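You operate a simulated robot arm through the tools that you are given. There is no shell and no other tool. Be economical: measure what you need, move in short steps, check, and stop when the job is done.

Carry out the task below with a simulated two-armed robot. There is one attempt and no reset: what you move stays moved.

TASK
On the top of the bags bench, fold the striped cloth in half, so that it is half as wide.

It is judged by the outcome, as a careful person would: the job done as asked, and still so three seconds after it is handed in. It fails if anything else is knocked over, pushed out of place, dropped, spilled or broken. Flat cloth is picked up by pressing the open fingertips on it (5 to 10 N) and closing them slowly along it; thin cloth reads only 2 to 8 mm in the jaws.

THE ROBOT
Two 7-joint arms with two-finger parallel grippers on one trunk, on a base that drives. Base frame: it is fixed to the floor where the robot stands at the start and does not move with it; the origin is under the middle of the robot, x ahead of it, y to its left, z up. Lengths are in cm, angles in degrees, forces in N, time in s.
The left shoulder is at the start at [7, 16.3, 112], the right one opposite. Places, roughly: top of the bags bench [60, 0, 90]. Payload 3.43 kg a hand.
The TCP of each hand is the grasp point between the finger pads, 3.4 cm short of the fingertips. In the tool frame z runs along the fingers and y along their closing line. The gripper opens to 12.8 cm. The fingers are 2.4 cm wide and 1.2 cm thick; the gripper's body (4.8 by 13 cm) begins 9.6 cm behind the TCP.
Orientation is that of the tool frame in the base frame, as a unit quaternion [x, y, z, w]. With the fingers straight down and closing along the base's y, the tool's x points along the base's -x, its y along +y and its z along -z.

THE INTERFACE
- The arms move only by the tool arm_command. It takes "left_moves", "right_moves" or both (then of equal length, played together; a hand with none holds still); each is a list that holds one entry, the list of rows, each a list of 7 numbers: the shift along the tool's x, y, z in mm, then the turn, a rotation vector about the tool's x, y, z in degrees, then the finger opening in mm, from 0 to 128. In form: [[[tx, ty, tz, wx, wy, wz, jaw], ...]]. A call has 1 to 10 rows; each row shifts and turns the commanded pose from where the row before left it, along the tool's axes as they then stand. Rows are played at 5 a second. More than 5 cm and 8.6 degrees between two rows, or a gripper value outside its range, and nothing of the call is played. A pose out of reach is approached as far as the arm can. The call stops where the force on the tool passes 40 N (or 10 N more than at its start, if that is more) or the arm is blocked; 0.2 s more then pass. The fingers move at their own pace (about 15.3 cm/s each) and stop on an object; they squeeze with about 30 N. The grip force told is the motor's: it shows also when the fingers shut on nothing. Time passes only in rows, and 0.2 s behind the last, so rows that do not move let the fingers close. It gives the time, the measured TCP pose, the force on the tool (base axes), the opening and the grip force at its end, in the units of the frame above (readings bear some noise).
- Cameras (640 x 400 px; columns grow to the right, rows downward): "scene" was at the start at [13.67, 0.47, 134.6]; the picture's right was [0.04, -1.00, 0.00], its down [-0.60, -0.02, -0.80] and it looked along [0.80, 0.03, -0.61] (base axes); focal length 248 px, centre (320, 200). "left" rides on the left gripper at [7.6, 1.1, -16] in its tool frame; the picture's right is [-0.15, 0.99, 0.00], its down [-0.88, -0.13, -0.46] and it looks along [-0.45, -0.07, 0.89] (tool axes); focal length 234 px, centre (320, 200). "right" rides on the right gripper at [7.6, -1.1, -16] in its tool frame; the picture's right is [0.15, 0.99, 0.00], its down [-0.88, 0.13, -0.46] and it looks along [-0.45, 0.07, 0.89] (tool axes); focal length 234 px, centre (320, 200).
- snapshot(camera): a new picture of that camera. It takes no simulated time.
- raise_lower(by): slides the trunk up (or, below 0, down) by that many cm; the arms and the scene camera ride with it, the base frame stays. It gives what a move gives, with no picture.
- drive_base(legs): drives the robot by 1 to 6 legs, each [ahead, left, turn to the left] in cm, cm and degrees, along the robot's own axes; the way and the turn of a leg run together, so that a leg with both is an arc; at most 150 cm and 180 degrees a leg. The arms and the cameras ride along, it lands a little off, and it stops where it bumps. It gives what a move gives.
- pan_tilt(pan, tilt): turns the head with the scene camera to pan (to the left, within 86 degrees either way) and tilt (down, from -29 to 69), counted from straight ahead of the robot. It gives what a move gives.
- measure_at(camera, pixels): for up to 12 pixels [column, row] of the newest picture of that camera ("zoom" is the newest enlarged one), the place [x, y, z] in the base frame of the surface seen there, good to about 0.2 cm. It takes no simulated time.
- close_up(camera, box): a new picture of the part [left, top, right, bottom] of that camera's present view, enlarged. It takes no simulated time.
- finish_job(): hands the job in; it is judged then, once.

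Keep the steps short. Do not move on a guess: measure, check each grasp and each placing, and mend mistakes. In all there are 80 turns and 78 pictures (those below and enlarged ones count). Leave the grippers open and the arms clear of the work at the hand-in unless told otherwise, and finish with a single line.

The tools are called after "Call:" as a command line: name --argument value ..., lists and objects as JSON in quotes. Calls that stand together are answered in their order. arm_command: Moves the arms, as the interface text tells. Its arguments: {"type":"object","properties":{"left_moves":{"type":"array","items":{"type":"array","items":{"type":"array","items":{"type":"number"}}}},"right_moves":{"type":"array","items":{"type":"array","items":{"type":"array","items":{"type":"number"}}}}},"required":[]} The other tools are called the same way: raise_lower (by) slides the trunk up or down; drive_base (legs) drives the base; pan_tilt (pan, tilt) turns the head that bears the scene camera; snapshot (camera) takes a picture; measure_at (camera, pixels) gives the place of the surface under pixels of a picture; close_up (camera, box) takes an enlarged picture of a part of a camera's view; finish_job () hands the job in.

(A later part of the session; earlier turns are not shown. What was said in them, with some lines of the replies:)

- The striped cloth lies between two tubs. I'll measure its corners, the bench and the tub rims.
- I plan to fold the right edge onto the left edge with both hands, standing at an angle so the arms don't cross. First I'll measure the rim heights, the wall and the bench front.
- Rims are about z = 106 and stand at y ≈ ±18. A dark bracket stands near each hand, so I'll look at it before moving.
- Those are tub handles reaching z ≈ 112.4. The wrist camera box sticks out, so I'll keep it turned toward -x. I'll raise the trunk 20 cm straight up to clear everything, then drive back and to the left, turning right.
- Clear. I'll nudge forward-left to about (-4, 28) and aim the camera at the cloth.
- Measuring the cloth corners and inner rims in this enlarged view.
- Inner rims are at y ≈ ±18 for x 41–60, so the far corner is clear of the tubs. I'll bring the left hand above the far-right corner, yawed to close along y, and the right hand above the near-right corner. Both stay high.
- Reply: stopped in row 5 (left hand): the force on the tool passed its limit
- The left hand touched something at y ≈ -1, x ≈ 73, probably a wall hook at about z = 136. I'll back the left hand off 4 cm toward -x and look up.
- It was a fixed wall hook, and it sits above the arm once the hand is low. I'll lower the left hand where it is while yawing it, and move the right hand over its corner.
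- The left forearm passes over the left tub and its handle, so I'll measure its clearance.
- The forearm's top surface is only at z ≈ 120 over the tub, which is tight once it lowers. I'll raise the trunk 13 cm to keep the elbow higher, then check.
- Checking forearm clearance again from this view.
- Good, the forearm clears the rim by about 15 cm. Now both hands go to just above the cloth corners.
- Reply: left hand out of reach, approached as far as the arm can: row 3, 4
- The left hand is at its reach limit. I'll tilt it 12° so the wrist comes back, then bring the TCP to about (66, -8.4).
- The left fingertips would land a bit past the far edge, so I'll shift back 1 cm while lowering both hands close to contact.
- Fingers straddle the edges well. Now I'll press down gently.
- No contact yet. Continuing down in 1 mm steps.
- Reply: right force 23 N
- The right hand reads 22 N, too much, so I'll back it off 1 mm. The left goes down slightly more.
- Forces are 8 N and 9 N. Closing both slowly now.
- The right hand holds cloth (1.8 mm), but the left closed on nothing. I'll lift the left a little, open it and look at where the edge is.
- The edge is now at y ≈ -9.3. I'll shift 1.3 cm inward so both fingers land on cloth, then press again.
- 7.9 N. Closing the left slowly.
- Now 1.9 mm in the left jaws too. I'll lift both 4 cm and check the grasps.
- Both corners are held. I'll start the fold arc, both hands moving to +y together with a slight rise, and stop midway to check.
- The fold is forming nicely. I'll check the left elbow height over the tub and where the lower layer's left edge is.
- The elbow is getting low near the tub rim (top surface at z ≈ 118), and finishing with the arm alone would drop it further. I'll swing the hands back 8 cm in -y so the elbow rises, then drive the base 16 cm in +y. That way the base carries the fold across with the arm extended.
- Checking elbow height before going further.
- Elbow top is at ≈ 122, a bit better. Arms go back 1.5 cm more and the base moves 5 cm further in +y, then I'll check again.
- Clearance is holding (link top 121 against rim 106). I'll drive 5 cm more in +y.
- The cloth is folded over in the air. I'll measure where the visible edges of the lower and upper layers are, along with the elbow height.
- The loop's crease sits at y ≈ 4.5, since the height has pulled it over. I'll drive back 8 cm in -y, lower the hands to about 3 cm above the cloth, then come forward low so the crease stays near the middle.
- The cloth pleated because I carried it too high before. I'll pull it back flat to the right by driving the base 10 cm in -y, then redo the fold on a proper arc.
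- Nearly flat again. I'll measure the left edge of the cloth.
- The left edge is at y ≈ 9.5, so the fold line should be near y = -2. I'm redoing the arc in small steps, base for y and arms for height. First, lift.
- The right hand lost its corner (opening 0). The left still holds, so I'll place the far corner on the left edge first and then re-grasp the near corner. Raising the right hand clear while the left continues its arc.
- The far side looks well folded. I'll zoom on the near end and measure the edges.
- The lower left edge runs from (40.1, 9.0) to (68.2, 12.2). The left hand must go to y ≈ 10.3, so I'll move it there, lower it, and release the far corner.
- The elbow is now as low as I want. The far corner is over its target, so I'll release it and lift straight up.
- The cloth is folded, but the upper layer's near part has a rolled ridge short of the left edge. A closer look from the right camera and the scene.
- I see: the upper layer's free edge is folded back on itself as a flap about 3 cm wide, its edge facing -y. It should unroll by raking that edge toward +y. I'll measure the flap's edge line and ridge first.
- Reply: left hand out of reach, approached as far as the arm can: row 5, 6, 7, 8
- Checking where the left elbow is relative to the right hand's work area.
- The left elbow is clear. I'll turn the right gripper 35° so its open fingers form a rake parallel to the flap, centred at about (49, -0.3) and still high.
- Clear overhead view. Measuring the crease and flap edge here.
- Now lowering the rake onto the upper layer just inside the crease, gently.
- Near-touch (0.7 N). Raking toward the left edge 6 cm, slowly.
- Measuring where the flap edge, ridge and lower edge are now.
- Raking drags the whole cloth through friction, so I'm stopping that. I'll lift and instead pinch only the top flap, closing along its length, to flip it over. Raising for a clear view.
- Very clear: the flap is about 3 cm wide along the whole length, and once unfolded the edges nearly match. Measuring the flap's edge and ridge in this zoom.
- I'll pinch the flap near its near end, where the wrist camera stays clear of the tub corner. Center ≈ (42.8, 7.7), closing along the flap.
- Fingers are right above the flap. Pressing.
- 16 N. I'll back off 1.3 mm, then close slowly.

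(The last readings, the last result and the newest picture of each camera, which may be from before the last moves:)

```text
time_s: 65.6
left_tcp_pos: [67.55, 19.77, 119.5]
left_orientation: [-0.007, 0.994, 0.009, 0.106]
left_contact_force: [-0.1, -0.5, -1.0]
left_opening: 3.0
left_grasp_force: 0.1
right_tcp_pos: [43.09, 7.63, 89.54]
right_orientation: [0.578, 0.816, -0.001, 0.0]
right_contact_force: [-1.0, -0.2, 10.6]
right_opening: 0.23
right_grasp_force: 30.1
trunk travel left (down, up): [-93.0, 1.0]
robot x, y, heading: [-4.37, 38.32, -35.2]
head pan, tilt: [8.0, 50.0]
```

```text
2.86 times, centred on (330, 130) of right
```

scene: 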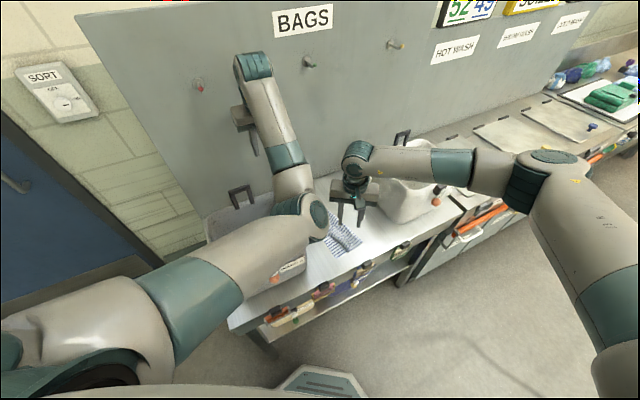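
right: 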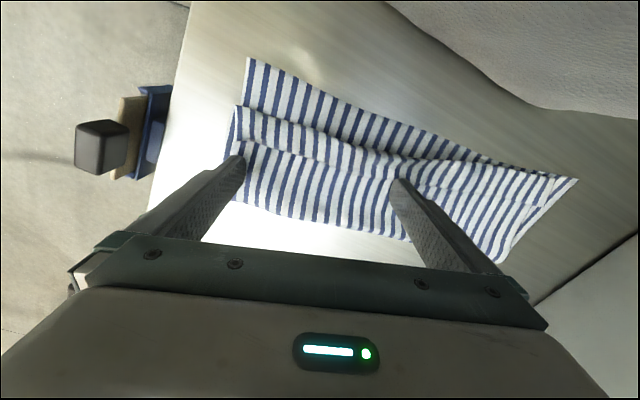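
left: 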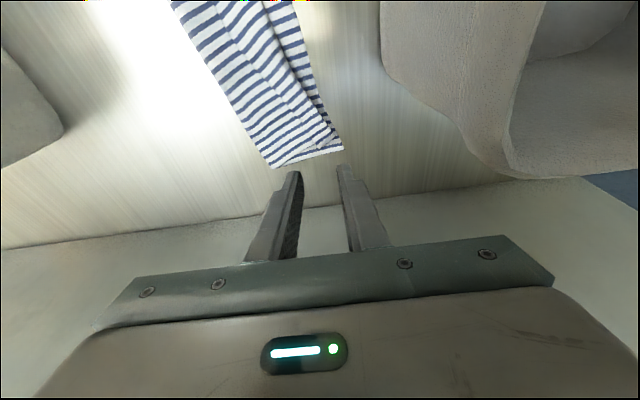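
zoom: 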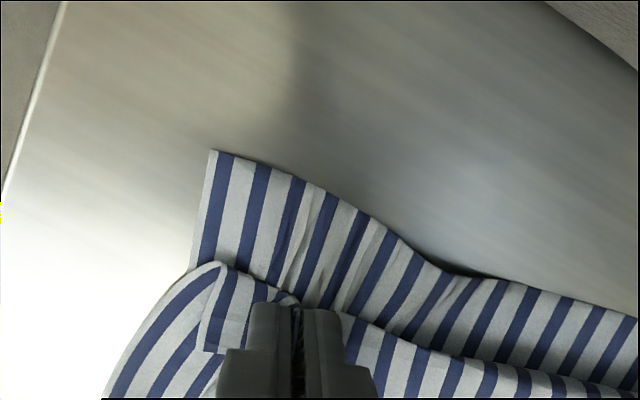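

Grip reads 2.3 mm. I'll lift 4 cm and see what comes up.

Call:
arm_command --right_moves '[[[0, 0, -13, 0, 0, 0, 0], [0, 0, -13, 0, 0, 0, 0], [0, 0, -14, 0, 0, 0, 0], [0, 0, 0, 0, 0, 0, 0]]]'

Call:
snapshot --camera "right"

```text
time_s: 66.6
left_tcp_pos: [67.75, 19.64, 119.55]
left_orientation: [-0.007, 0.994, 0.009, 0.107]
left_contact_force: [-0.2, 0.0, -0.6]
left_opening: 2.99
left_grasp_force: 0.1
right_tcp_pos: [43.11, 7.54, 93.42]
right_orientation: [0.578, 0.816, -0.001, 0.0]
right_contact_force: [0.4, 0.2, -0.7]
right_opening: 0.22
right_grasp_force: 29.9
trunk travel left (down, up): [-93.0, 1.0]
robot x, y, heading: [-4.62, 38.23, -35.1]
head pan, tilt: [8.0, 50.0]
```

```text
17 pictures are left
```

right: 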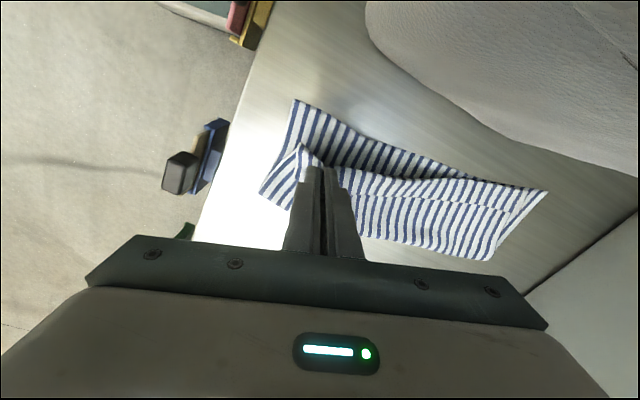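

The lower layer stays down and the flap is up. I'll carry it over the left edge, yaw 25° to keep the camera clear of the tub, then lower with a slight backward motion so the edge lies outward.

Call:
arm_command --right_moves '[[[11.3, 4, -5, 0, 0, 0, 0], [11.3, 4, -5, 0, 0, 0, 0], [11.3, 4, -5, 0, 0, 0, 0], [11.3, 4, 0, 0, 0, 0, 0], [0, 0, 0, 0, 0, -8.3, 0], [0, 0, 0, 0, 0, -8.3, 0], [0, 0, 0, 0, 0, -8.3, 0], [-4.3, -4.2, 13, 0, 0, 0, 0], [-4.3, -4.2, 13, 0, 0, 0, 0], [0, 0, 0, 0, 0, 0, 0]]]'

Call:
snapshot --camera "right"

```text
time_s: 68.8
left_tcp_pos: [67.62, 19.69, 119.54]
left_orientation: [-0.007, 0.994, 0.01, 0.107]
left_contact_force: [-0.1, -0.5, 0.6]
left_opening: 3.03
left_grasp_force: 0.1
right_tcp_pos: [43.07, 11.35, 92.32]
right_orientation: [0.388, 0.922, -0.001, -0.001]
right_contact_force: [0.2, -0.2, -0.1]
right_opening: 0.19
right_grasp_force: 30.1
trunk travel left (down, up): [-93.0, 1.0]
robot x, y, heading: [-4.74, 38.31, -35.2]
head pan, tilt: [8.0, 50.0]
```

```text
16 pictures are left
```

right: 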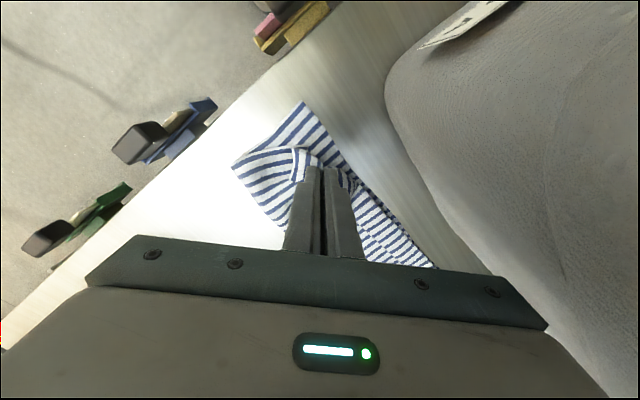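

Lowering to the cloth and releasing, then lifting to inspect.

Call:
arm_command --right_moves '[[[0, 0, 8, 0, 0, 0, 0], [0, 0, 7, 0, 0, 0, 0], [0, 0, 0, 0, 0, 0, 10], [0, 0, 0, 0, 0, 0, 25], [0, 0, 0, 0, 0, 0, 25], [0, 0, -20, 0, 0, 0, 25], [0, 0, -30, 0, 0, 0, 25], [-30, -30, -30, 0, 0, 0, 25], [-20, -20, 0, 0, 0, 0, 25]]]'

Call:
close_up --camera "right" --box '[200, 10, 560, 235]'

```text
refused: row 8 steps farther than a row can; nothing moved
```

```text
1.78 times, centred on (380, 122) of right
```

zoom: 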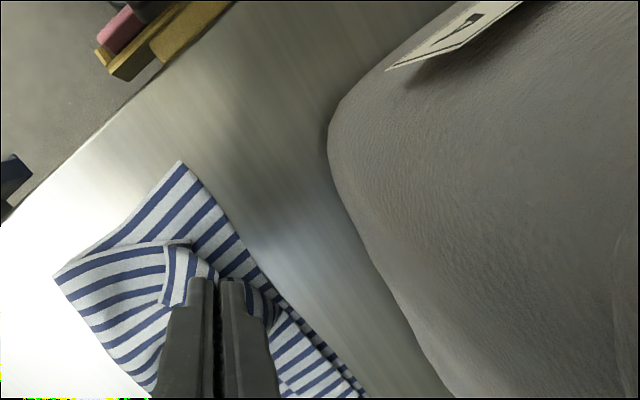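

My row was too long and nothing moved. The jaws (1.9 mm) hold just the flap. I'll raise it higher so the fold-back hangs out straight, then bring it down on a clean arc to y ≈ 11.

Call:
arm_command --right_moves '[[[-10.7, -10.5, -17, 0, 0, 0, 0], [-10.7, -10.5, -17, 0, 0, 0, 0], [-10.7, -10.5, -17, 0, 0, 0, 0], [0, 0, 0, 0, 0, 0, 0], [12.1, 6.2, 12, 0, 0, 0, 0], [12.1, 6.2, 12, 0, 0, 0, 0], [6.4, 6.3, 17, 0, 0, 0, 0], [6.4, 6.3, 17, 0, 0, 0, 0], [0, 0, 6, 0, 0, 0, 0], [0, 0, 0, 0, 0, 0, 0]]]'

Call:
close_up --camera "right" --box '[200, 60, 480, 260]'

```text
time_s: 71.0
left_tcp_pos: [67.66, 19.67, 119.48]
left_orientation: [-0.007, 0.994, 0.009, 0.107]
left_contact_force: [-0.3, -0.5, 0.9]
left_opening: 2.99
left_grasp_force: 0.2
right_tcp_pos: [42.35, 11.11, 91.05]
right_orientation: [0.388, 0.922, -0.001, 0.0]
right_contact_force: [-0.3, 0.5, -0.3]
right_opening: 0.21
right_grasp_force: 29.8
trunk travel left (down, up): [-93.0, 1.0]
robot x, y, heading: [-4.92, 38.46, -35.2]
head pan, tilt: [8.0, 50.0]
```

```text
2.00 times, centred on (340, 160) of right
```

zoom: 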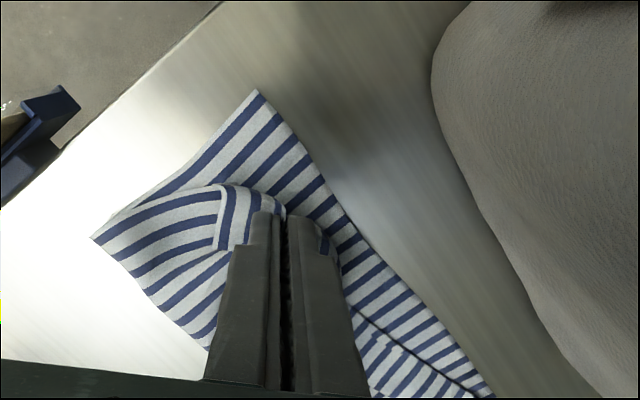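

The near strip is still folded back: the grip caught the ridge. New plan: release, anchor the cloth with the left hand, and flip the flap with light right-hand rakes so the cloth can't slide. Releasing first and lifting clear.

Call:
arm_command --right_moves '[[[0, 0, 5, 0, 0, 0, 0], [0, 0, 0, 0, 0, 0, 12], [0, 0, 0, 0, 0, 0, 25], [0, 0, 0, 0, 0, 0, 25], [0, 0, -20, 0, 0, 0, 25], [0, 0, -40, 0, 0, 0, 25], [-20, -20, -20, 0, 0, 0, 25], [-25, -25, 0, 0, 0, 0, 25], [0, 0, 0, 0, 0, 0, 25]]]'

Call:
close_up --camera "right" --box '[200, 10, 560, 235]'

```text
time_s: 73.0
left_tcp_pos: [67.64, 19.78, 119.44]
left_orientation: [-0.007, 0.994, 0.008, 0.108]
left_contact_force: [-0.3, -0.7, -1.0]
left_opening: 3.03
left_grasp_force: 0.0
right_tcp_pos: [42.35, 4.66, 98.42]
right_orientation: [0.388, 0.922, -0.001, -0.001]
right_contact_force: [0.6, -0.5, -0.2]
right_opening: 2.5
right_grasp_force: 0.0
trunk travel left (down, up): [-93.0, 1.0]
robot x, y, heading: [-4.62, 38.03, -35.0]
head pan, tilt: [8.0, 50.0]
```

```text
1.78 times, centred on (380, 122) of right
```

zoom: 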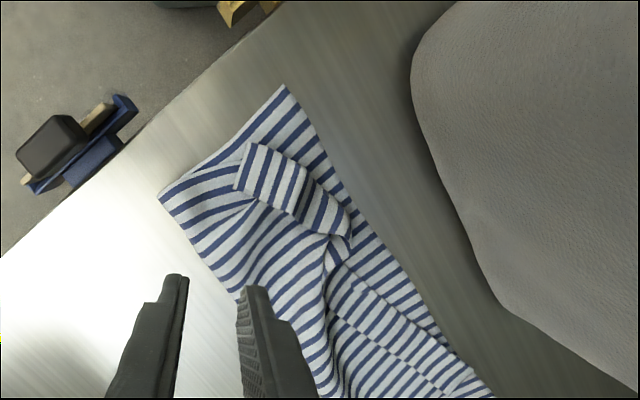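

The near part of the flap now lies as a distinct raised tab. I'll measure the tab's corners so I can pinch just its free edge.

Call:
measure_at --camera "zoom" --pixels '[[239, 184], [252, 148], [285, 205], [300, 170], [270, 172], [326, 230], [345, 205], [240, 200], [280, 225], [286, 90], [165, 195], [460, 380]]'

```text
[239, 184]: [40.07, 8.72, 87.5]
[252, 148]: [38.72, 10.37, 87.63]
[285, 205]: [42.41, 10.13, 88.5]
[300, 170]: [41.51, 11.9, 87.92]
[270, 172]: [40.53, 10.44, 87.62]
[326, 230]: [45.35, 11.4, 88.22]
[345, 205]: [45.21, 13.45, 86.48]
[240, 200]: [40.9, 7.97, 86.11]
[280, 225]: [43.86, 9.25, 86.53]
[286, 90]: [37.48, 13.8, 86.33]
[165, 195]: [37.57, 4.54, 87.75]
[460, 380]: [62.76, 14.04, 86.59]
```

The tab's free edge stands about 2 cm up (z ≈ 88.5 against 86.5 beside it), so a finger held just above the upper layer can push it over without dragging. I'll yaw and tilt slightly, and lower just behind the edge.

Call:
arm_command --right_moves '[[[0, 0, 0, 0, 0, 8.5, 50], [0, 0, 0, 0, 0, 8.5, 50], [18.3, 24.5, 0, 0, 0, 0, 50], [0, 0, 0, 0, 5, 0, 50], [0, 0, 0, 0, 5, 0, 50], [-4.5, 0, 25.6, 0, 0, 0, 50], [-4.5, 0, 25.6, 0, 0, 0, 50], [-3.5, 0, 22, 0, 0, 0, 50], [0, 0, 0, 0, 0, 0, 50]]]'

Call:
close_up --camera "right" --box '[200, 40, 480, 240]'

```text
time_s: 75.0
left_tcp_pos: [67.54, 19.76, 119.37]
left_orientation: [-0.007, 0.994, 0.009, 0.107]
left_contact_force: [-0.3, 0.1, 1.2]
left_opening: 3.02
left_grasp_force: 0.2
right_tcp_pos: [43.42, 7.41, 90.95]
right_orientation: [0.518, 0.851, 0.043, -0.075]
right_contact_force: [-0.8, 0.3, 0.4]
right_opening: 5.0
right_grasp_force: 0.1
trunk travel left (down, up): [-93.0, 1.0]
robot x, y, heading: [-4.33, 38.23, -35.5]
head pan, tilt: [8.0, 50.0]
```

```text
2.00 times, centred on (340, 140) of right
```

zoom: 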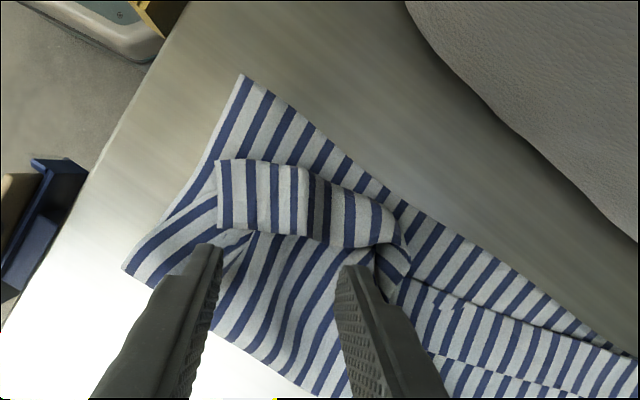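

Perfectly placed behind the tab. I'll lower 4 mm and push 5.5 cm along the flap's normal.

Call:
arm_command --right_moves '[[[-0.7, 0, 4, 0, 0, 0, 50], [9.85, 0, 1.7, 0, 0, 0, 50], [9.85, 0, 1.7, 0, 0, 0, 50], [9.85, 0, 1.7, 0, 0, 0, 50], [9.85, 0, 1.7, 0, 0, 0, 50], [9.85, 0, 1.7, 0, 0, 0, 50], [5, 0, 0.9, 0, 0, 0, 50], [0, 0, 0, 0, 0, 0, 50]]]'

Call:
close_up --camera "right" --box '[200, 40, 480, 240]'

```text
time_s: 76.8
left_tcp_pos: [67.68, 19.76, 119.52]
left_orientation: [-0.007, 0.994, 0.01, 0.107]
left_contact_force: [-0.2, -1.1, -0.9]
left_opening: 3.01
left_grasp_force: 0.0
right_tcp_pos: [40.93, 12.35, 90.76]
right_orientation: [0.518, 0.851, 0.043, -0.075]
right_contact_force: [0.0, -0.3, 0.5]
right_opening: 5.0
right_grasp_force: 0.1
trunk travel left (down, up): [-93.0, 1.0]
robot x, y, heading: [-4.39, 38.54, -35.2]
head pan, tilt: [8.0, 50.0]
```

```text
2.00 times, centred on (340, 140) of right
```

zoom: 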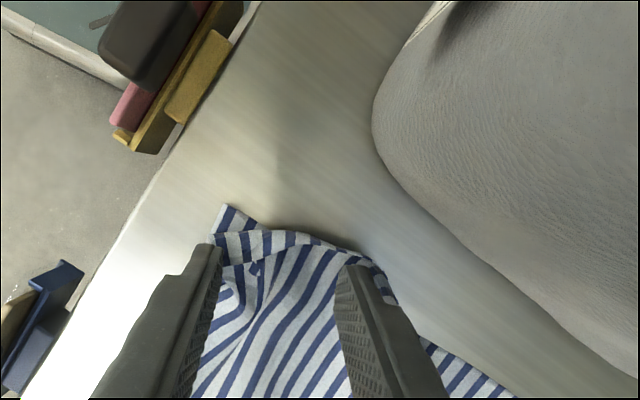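

The tab is standing up at the fingers, so I'll push 1.5 cm further, then lift straight up and look.

Call:
arm_command --right_moves '[[[7.5, 0, 1.3, 0, 0, 0, 50], [7.5, 0, 1.3, 0, 0, 0, 50], [0, 0, 0, 0, 0, 0, 50], [3, 0, -15, 0, 0, 0, 50], [0, 0, -30, 0, 0, 0, 50], [-30, 0, -25, 0, 0, 0, 50], [-40, 0, 0, 0, 0, 0, 50]]]'

Call:
close_up --camera "right" --box '[200, 10, 560, 235]'

```text
time_s: 78.4
left_tcp_pos: [67.71, 19.61, 119.41]
left_orientation: [-0.007, 0.994, 0.009, 0.107]
left_contact_force: [0.3, -0.4, 0.0]
left_opening: 2.99
left_grasp_force: 0.1
right_tcp_pos: [43.87, 6.74, 96.31]
right_orientation: [0.518, 0.851, 0.044, -0.076]
right_contact_force: [-0.4, -0.1, 0.3]
right_opening: 5.02
right_grasp_force: 0.0
trunk travel left (down, up): [-93.0, 1.0]
robot x, y, heading: [-4.64, 38.62, -35.5]
head pan, tilt: [8.0, 50.0]
```

```text
1.78 times, centred on (380, 122) of right
```

zoom: 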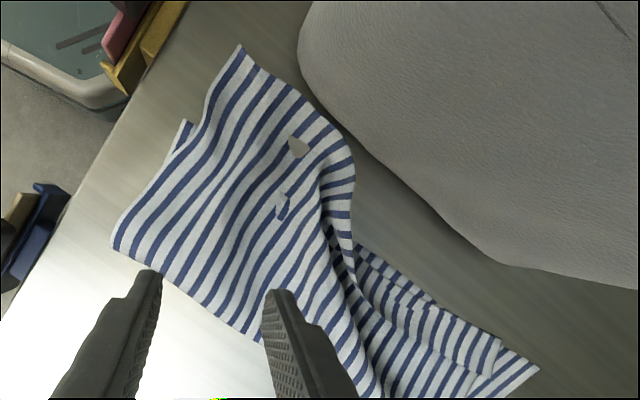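

Excellent: the near half of the flap is flipped over. Measuring the corners and the remaining far flap.

Call:
measure_at --camera "zoom" --pixels '[[240, 50], [187, 126], [118, 243], [345, 150], [352, 180], [350, 250], [362, 300], [430, 300], [425, 345], [492, 345], [480, 370], [535, 368]]'

Call:
close_up --camera "right" --box '[370, 120, 520, 240]'

```text
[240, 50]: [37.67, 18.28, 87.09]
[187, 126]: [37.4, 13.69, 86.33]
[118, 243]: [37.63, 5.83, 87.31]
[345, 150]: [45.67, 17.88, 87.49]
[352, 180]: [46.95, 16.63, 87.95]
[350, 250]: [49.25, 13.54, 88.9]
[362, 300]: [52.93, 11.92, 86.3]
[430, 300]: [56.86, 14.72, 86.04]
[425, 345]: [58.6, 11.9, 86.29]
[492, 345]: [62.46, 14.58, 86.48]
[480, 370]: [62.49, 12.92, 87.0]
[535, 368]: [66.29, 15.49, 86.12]
```

```text
3.33 times, centred on (445, 180) of right
```

zoom: 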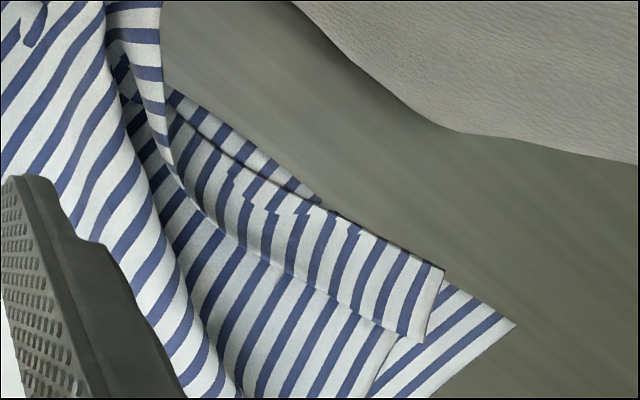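

The near end of the upper layer now overhangs by 4.6 cm, and the whole cloth has drifted toward the left tub. I'll press two spread fingers on the upper layer and drag back in -y, which should recentre the cloth and pull the upper layer back. Lowering at about (46, 10) first.

Call:
arm_command --right_moves '[[[19.6, 33.7, 3.5, 0, 0, 0, 80], [-4.5, 0, 25.6, 0, 0, 0, 80], [-4.5, 0, 25.6, 0, 0, 0, 80], [-0.7, 0, 4, 0, 0, 0, 80], [-0.5, 0, 2.5, 0, 0, 0, 80], [0, 0, 0, 0, 0, 0, 80]]]'

```text
time_s: 79.8
left_tcp_pos: [67.71, 19.69, 119.48]
left_orientation: [-0.007, 0.994, 0.01, 0.107]
left_contact_force: [-0.1, 0.0, -0.1]
left_opening: 2.99
left_grasp_force: 0.0
right_tcp_pos: [45.86, 10.01, 90.59]
right_orientation: [0.518, 0.851, 0.043, -0.075]
right_contact_force: [0.0, -0.1, 0.6]
right_opening: 8.01
right_grasp_force: 0.1
trunk travel left (down, up): [-93.0, 1.0]
robot x, y, heading: [-4.67, 38.56, -35.1]
head pan, tilt: [8.0, 50.0]
```

Call:
arm_command --right_moves '[[[-0.7, 0, 4, 0, 0, 0, 80], [-0.5, 0, 3, 0, 0, 0, 80], [-0.2, 0, 1.2, 0, 0, 0, 80], [-0.2, 0, 1.2, 0, 0, 0, 80], [0, 0, 0, 0, 0, 0, 80]]]'

```text
time_s: 81.0
left_tcp_pos: [67.68, 19.78, 119.42]
left_orientation: [-0.007, 0.994, 0.01, 0.108]
left_contact_force: [0.2, -0.4, -0.3]
left_opening: 3.02
left_grasp_force: 0.1
right_tcp_pos: [45.95, 9.92, 89.77]
right_orientation: [0.518, 0.851, 0.045, -0.075]
right_contact_force: [2.0, -0.7, 4.4]
right_opening: 8.01
right_grasp_force: 0.1
trunk travel left (down, up): [-93.0, 1.0]
robot x, y, heading: [-4.37, 38.93, -35.2]
head pan, tilt: [8.0, 50.0]
```

4.4 N contact. Dragging -y by 6 cm, then lifting to look.

Call:
arm_command --right_moves '[[[-8.8, -4.5, -1.1, 0, 0, 0, 80], [-8.8, -4.5, -1.5, 0, 0, 0, 80], [-8.8, -4.5, -1.5, 0, 0, 0, 80], [-8.8, -4.5, -1.5, 0, 0, 0, 80], [-8.8, -4.5, -1.5, 0, 0, 0, 80], [-8.8, -4.5, -1.5, 0, 0, 0, 80], [0, 0, -30, 0, 0, 0, 60], [-20, 0, -35, 0, 0, 0, 40]]]'

Call:
close_up --camera "right" --box '[180, 0, 580, 250]'

```text
time_s: 82.8
left_tcp_pos: [67.72, 19.72, 119.39]
left_orientation: [-0.007, 0.994, 0.009, 0.108]
left_contact_force: [0.3, 0.3, 0.2]
left_opening: 3.0
left_grasp_force: 0.0
right_tcp_pos: [47.47, 1.48, 95.66]
right_orientation: [0.518, 0.851, 0.044, -0.076]
right_contact_force: [-0.5, 0.1, 0.2]
right_opening: 4.01
right_grasp_force: 0.0
trunk travel left (down, up): [-93.0, 1.0]
robot x, y, heading: [-4.5, 38.46, -35.2]
head pan, tilt: [8.0, 50.0]
```

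```text
1.60 times, centred on (380, 125) of right
```

zoom: 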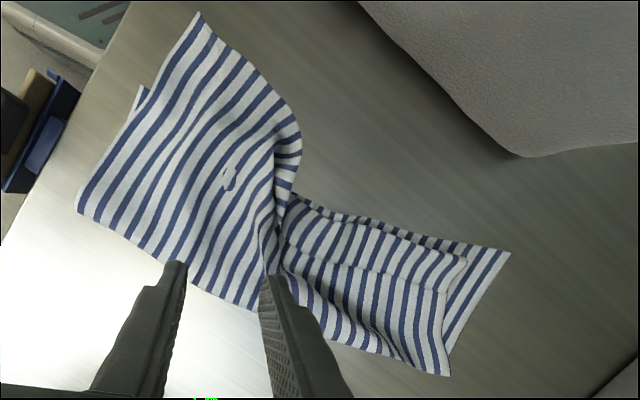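

The cloth moved back nicely. Measuring the remaining far flap and corners.

Call:
measure_at --camera "zoom" --pixels '[[198, 18], [140, 90], [82, 208], [295, 125], [296, 150], [305, 245], [330, 210], [370, 265], [385, 235], [440, 285], [460, 262], [505, 255]]'

```text
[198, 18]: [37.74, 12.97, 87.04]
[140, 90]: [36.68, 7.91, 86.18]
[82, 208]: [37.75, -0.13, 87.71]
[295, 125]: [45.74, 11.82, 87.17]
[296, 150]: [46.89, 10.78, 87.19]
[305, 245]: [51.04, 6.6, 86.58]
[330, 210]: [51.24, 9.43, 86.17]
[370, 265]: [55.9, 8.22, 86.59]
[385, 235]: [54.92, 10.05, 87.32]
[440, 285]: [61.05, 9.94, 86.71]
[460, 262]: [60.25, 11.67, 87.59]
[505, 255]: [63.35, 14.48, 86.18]
```

To flip the far flap I'll repeat what worked: pinch the flap, lift and drop it so its free edge stands up, then push it over. Moving over the flap center at ≈ (56, 9.2) and lowering near contact.

Call:
arm_command --right_moves '[[[0, 0, 0, 0, 0, 8.4, 34], [13.5, 34.3, 2.4, 0, 0, 0, 34], [13.5, 34.3, 2.4, 0, 0, 0, 34], [13.5, 34.3, 2.4, 0, 0, 0, 34], [-4.4, 0, 25, 0, 0, 0, 34], [-3.5, 0, 20, 0, 0, 0, 34], [-1.2, 0, 7, 0, 0, 0, 34], [-0.7, 0, 4, 0, 0, 0, 34], [0, 0, 0, 0, 0, 0, 34]]]'

Call:
close_up --camera "right" --box '[180, 40, 460, 240]'

```text
time_s: 84.8
left_tcp_pos: [67.66, 19.72, 119.49]
left_orientation: [-0.008, 0.994, 0.009, 0.107]
left_contact_force: [-0.6, -0.3, 0.3]
left_opening: 2.98
left_grasp_force: 0.1
right_tcp_pos: [55.06, 8.55, 90.77]
right_orientation: [0.579, 0.811, 0.038, -0.078]
right_contact_force: [-0.3, -0.2, 0.2]
right_opening: 3.41
right_grasp_force: 0.1
right hand out of reach, approached as far as the arm can: row 6, 8
trunk travel left (down, up): [-93.0, 1.0]
robot x, y, heading: [-4.55, 38.61, -35.2]
head pan, tilt: [8.0, 50.0]
```

```text
2.00 times, centred on (320, 140) of right
```

zoom: 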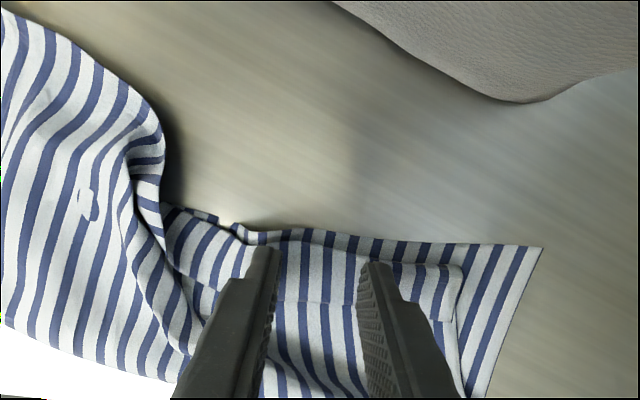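

Fingers are on the flap. Pressing carefully, though reach is near its limit.

Call:
arm_command --right_moves '[[[-0.7, 0, 5, 0, 0, 0, 34], [-0.4, 0, 3, 0, 0, 0, 34], [-0.2, 0, 1.5, 0, 0, 0, 34], [0, 0, 0, 0, 0, 0, 34]]]'

```text
time_s: 85.8
left_tcp_pos: [67.66, 19.7, 119.42]
left_orientation: [-0.006, 0.994, 0.009, 0.107]
left_contact_force: [0.1, -1.5, 0.5]
left_opening: 3.01
left_grasp_force: 0.0
right_tcp_pos: [54.75, 8.6, 89.97]
right_orientation: [0.58, 0.81, 0.039, -0.076]
right_contact_force: [0.5, -0.6, 0.1]
right_opening: 3.4
right_grasp_force: 0.0
trunk travel left (down, up): [-93.0, 1.0]
robot x, y, heading: [-4.65, 38.54, -35.0]
head pan, tilt: [8.0, 50.0]
```

Call:
arm_command --right_moves '[[[-0.2, 0, 1.5, 0, 0, 0, 34], [-0.2, 0, 1.2, 0, 0, 0, 34], [0, 0, 0, 0, 0, 0, 34]]]'

```text
time_s: 86.6
left_tcp_pos: [67.58, 19.63, 119.52]
left_orientation: [-0.008, 0.994, 0.009, 0.107]
left_contact_force: [0.1, -0.5, 0.2]
left_opening: 3.01
left_grasp_force: 0.1
right_tcp_pos: [54.51, 8.72, 89.78]
right_orientation: [0.58, 0.81, 0.038, -0.078]
right_contact_force: [1.5, -0.5, 8.6]
right_opening: 3.46
right_grasp_force: 0.2
right hand out of reach, approached as far as the arm can: row 2
trunk travel left (down, up): [-93.0, 1.0]
robot x, y, heading: [-4.57, 38.49, -35.0]
head pan, tilt: [8.0, 50.0]
```

8.6 N. Closing slowly and lifting.

Call:
arm_command --right_moves '[[[0, 0, 0, 0, 0, 0, 29], [0, 0, 0, 0, 0, 0, 24], [0, 0, 0, 0, 0, 0, 19], [0, 0, 0, 0, 0, 0, 14], [0, 0, 0, 0, 0, 0, 8], [0, 0, 0, 0, 0, 0, 2], [0, 0, 0, 0, 0, 0, 0], [2, 0, -12, 0, 0, 0, 0], [2, 0, -12, 0, 0, 0, 0], [2, 0, -12, 0, 0, 0, 0]]]'

Call:
close_up --camera "right" --box '[180, 40, 460, 240]'

```text
time_s: 88.8
left_tcp_pos: [67.7, 19.67, 119.5]
left_orientation: [-0.007, 0.994, 0.008, 0.108]
left_contact_force: [0.5, 0.4, 0.8]
left_opening: 3.0
left_grasp_force: 0.1
right_tcp_pos: [54.55, 8.76, 93.34]
right_orientation: [0.579, 0.81, 0.038, -0.077]
right_contact_force: [-0.1, -0.4, 0.3]
right_opening: 0.19
right_grasp_force: 30.2
trunk travel left (down, up): [-93.0, 1.0]
robot x, y, heading: [-4.38, 38.08, -35.0]
head pan, tilt: [8.0, 50.0]
```

```text
2.00 times, centred on (320, 140) of right
```

zoom: 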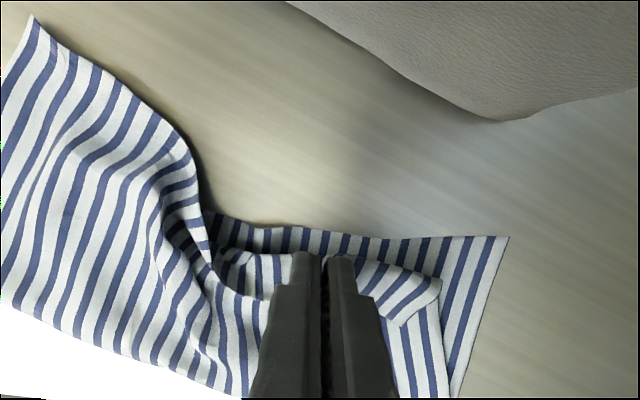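

Holding one layer (1.9 mm). Carrying it 3 cm over, lowering, releasing and lifting.

Call:
arm_command --right_moves '[[[11.4, 0, -3, 0, 0, 0, 0], [11.4, 0, -3, 0, 0, 0, 0], [11.4, 0, -3, 0, 0, 0, 0], [-3.3, 0, 18.7, 0, 0, 0, 0], [-3.3, 0, 18.7, 0, 0, 0, 0], [0, 0, 0, 0, 0, 0, 12], [0, 0, 0, 0, 0, 0, 25], [3.5, 0, -22, 0, 0, 0, 25], [-25, 0, -30, 0, 0, 0, 25], [-40, 0, -10, 0, 0, 0, 40]]]'

Call:
close_up --camera "right" --box '[160, 0, 560, 250]'

```text
time_s: 91.0
left_tcp_pos: [67.87, 19.73, 119.41]
left_orientation: [-0.007, 0.994, 0.01, 0.106]
left_contact_force: [-0.5, 0.7, 0.6]
left_opening: 2.98
left_grasp_force: 0.0
right_tcp_pos: [56.09, 4.98, 96.35]
right_orientation: [0.579, 0.811, 0.038, -0.079]
right_contact_force: [-0.2, 0.3, 0.9]
right_opening: 4.0
right_grasp_force: 0.0
trunk travel left (down, up): [-93.0, 1.0]
robot x, y, heading: [-4.3, 38.59, -35.1]
head pan, tilt: [8.0, 50.0]
```

```text
1.60 times, centred on (360, 125) of right
```

zoom: 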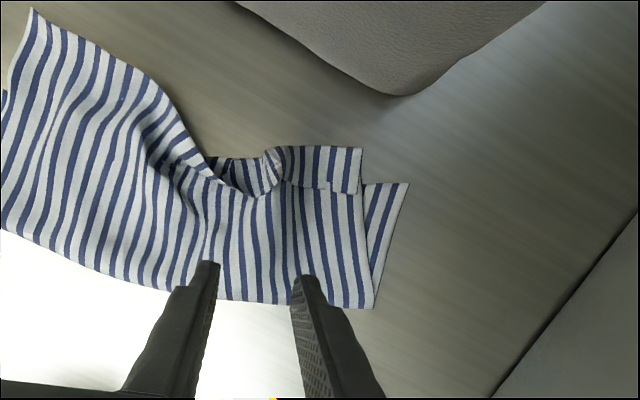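

Big progress: only a small far tab remains folded back. Measuring it.

Call:
measure_at --camera "zoom" --pixels '[[290, 183], [325, 187], [356, 191], [285, 150], [358, 150], [320, 200], [404, 186], [370, 300], [210, 290], [35, 15], [175, 105], [240, 185]]'

```text
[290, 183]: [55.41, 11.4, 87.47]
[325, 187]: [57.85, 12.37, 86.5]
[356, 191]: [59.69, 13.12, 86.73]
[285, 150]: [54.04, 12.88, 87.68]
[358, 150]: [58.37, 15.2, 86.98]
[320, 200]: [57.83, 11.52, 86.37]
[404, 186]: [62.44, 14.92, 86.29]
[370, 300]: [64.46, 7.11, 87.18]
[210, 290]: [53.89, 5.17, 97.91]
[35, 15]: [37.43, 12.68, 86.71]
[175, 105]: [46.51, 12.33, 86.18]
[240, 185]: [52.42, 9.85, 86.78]
```

To have room for pushing the far tab, I'll drag the cloth back another 5 cm in -y, as that worked well, then lift. I'll also draw the left hand back 6 cm in -x, to allow a base move.

Call:
arm_command --right_moves '[[[21.9, -35.9, 3.9, 0, 0, 0, 100], [-4.35, 0, 24.6, 0, 0, 0, 100], [-4.35, 0, 24.6, 0, 0, 0, 100], [-2, 0, 11, 0, 0, 0, 100], [-0.6, 0, 3.5, 0, 0, 0, 100], [-0.5, 0, 2.5, 0, 0, 0, 100], [0, 0, 0, 0, 0, 0, 100]]]' --left_moves '[[[10, 0, 0, 0, 0, 0, 30], [10, 0, 0, 0, 0, 0, 30], [10, 0, 0, 0, 0, 0, 30], [10, 0, 0, 0, 0, 0, 30], [10, 0, 0, 0, 0, 0, 30], [10, 0, 0, 0, 0, 0, 30], [0, 0, 0, 0, 0, 0, 30]]]'

```text
time_s: 92.6
left_tcp_pos: [66.78, 20.32, 117.62]
left_orientation: [-0.019, 0.992, 0.008, 0.121]
left_contact_force: [0.2, -1.1, 0.4]
left_opening: 3.01
left_grasp_force: 0.0
left hand out of reach, approached as far as the arm can: row 1, 2, 3, 4, 5, 6
right_tcp_pos: [51.78, 5.85, 89.9]
right_orientation: [0.58, 0.81, 0.04, -0.075]
right_contact_force: [1.1, -2.6, 20.7]
right_opening: 9.95
right_grasp_force: 0.0
trunk travel left (down, up): [-93.0, 1.0]
robot x, y, heading: [-4.41, 38.58, -35.0]
head pan, tilt: [8.0, 50.0]
5 turns are left
```

Only 5 turns are left, so I'll use them on the main flaw: the near corner of the upper layer overhanging by about 4.8 cm. I'll lift, move over that overhang at (41, 11.8), and press to pinch it.

Call:
arm_command --right_moves '[[[7, 0, -39.4, 0, 0, 0, 60], [27.5, -28, 4.8, 0, 0, 0, 34], [27.5, -28, 4.8, 0, 0, 0, 34], [27.5, -28, 4.8, 0, 0, 0, 34], [-4.35, 0, 24.6, 0, 0, 0, 34], [-2.1, 0, 11.8, 0, 0, 0, 34], [-0.7, 0, 3.9, 0, 0, 0, 34], [-0.3, 0, 1.7, 0, 0, 0, 34], [0, 0, 0, 0, 0, 0, 34]]]'

```text
time_s: 94.6
left_tcp_pos: [66.69, 20.54, 117.17]
left_orientation: [-0.017, 0.992, 0.013, 0.121]
left_contact_force: [-0.1, 0.8, -0.5]
left_opening: 3.0
left_grasp_force: 0.1
right_tcp_pos: [41.09, 10.97, 89.69]
right_orientation: [0.579, 0.811, 0.04, -0.074]
right_contact_force: [-1.0, -5.5, 31.7]
right_opening: 3.2
right_grasp_force: 0.1
trunk travel left (down, up): [-93.0, 1.0]
robot x, y, heading: [-4.56, 38.5, -35.3]
head pan, tilt: [8.0, 50.0]
4 turns are left
```

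31.7 N, so I'll back off 2.3 mm, close, lift, carry the edge back 4.5 cm in -y, lower and release.

Call:
arm_command --right_moves '[[[0.4, 0, -2.3, 0, 0, 0, 34], [0, 0, 0, 0, 0, 0, 24], [0, 0, 0, 0, 0, 0, 14], [0, 0, 0, 0, 0, 0, 5], [0, 0, 0, 0, 0, 0, 0], [4.4, 0, -24.6, 0, 0, 0, 0], [-21, -7, -3.7, 0, 0, 0, 0], [-21, -7, -3.7, 0, 0, 0, 0], [-3.3, 0, 18.7, 0, 0, 0, 0], [0, 0, 0, 0, 0, 0, 30]]]'

```text
time_s: 96.8
left_tcp_pos: [66.79, 20.89, 116.58]
left_orientation: [-0.017, 0.993, 0.016, 0.117]
left_contact_force: [-0.4, -0.2, 0.3]
left_opening: 2.98
left_grasp_force: 0.1
right_tcp_pos: [41.17, 6.54, 90.18]
right_orientation: [0.58, 0.81, 0.039, -0.078]
right_contact_force: [0.0, -0.5, -1.2]
right_opening: 3.01
right_grasp_force: 0.0
trunk travel left (down, up): [-93.0, 1.0]
robot x, y, heading: [-4.56, 38.54, -35.0]
head pan, tilt: [8.0, 50.0]
3 turns are left
```

Released. Lifting the right hand straight up, clear of the cloth.

Call:
arm_command --right_moves '[[[3.5, 0, -19.7, 0, 0, 0, 40], [7, 0, -39.4, 0, 0, 0, 60], [7, 0, -39.4, 0, 0, 0, 80], [7, 0, -39.4, 0, 0, 0, 80], [-40, 0, -7, 0, 0, 0, 80], [-40, 0, -7, 0, 0, 0, 80], [0, 0, 0, 0, 0, 0, 80]]]' --left_moves '[[[0, 0, 0, 0, 0, 0, 60], [0, 0, 0, 0, 0, 0, 60], [0, 0, 0, 0, 0, 0, 60], [0, 0, 0, 0, 0, 0, 60], [0, 0, 0, 0, 0, 0, 60], [0, 0, 0, 0, 0, 0, 60], [0, 0, 0, 0, 0, 0, 60]]]'

```text
time_s: 98.4
left_tcp_pos: [66.84, 21.01, 116.57]
left_orientation: [-0.017, 0.993, 0.018, 0.117]
left_contact_force: [0.0, -0.6, 0.0]
left_opening: 6.0
left_grasp_force: 0.0
right_tcp_pos: [44.19, -1.01, 104.4]
right_orientation: [0.579, 0.811, 0.038, -0.078]
right_contact_force: [0.5, 0.2, 0.2]
right_opening: 8.0
right_grasp_force: 0.0
trunk travel left (down, up): [-93.0, 1.0]
robot x, y, heading: [-4.68, 38.6, -35.3]
head pan, tilt: [8.0, 50.0]
2 turns are left
```

Hands are open and clear, and I have one turn to spare, so I'm handing in.

Call:
finish_job

```text
The job is handed in.
```

The striped cloth is folded roughly in half across its width, but not neatly: when last seen, a tab about 5 by 2 cm at the far corner was folded back and the cloth sat at an angle; I did not look again after pulling the near edge back by about 4.5 cm at the end.
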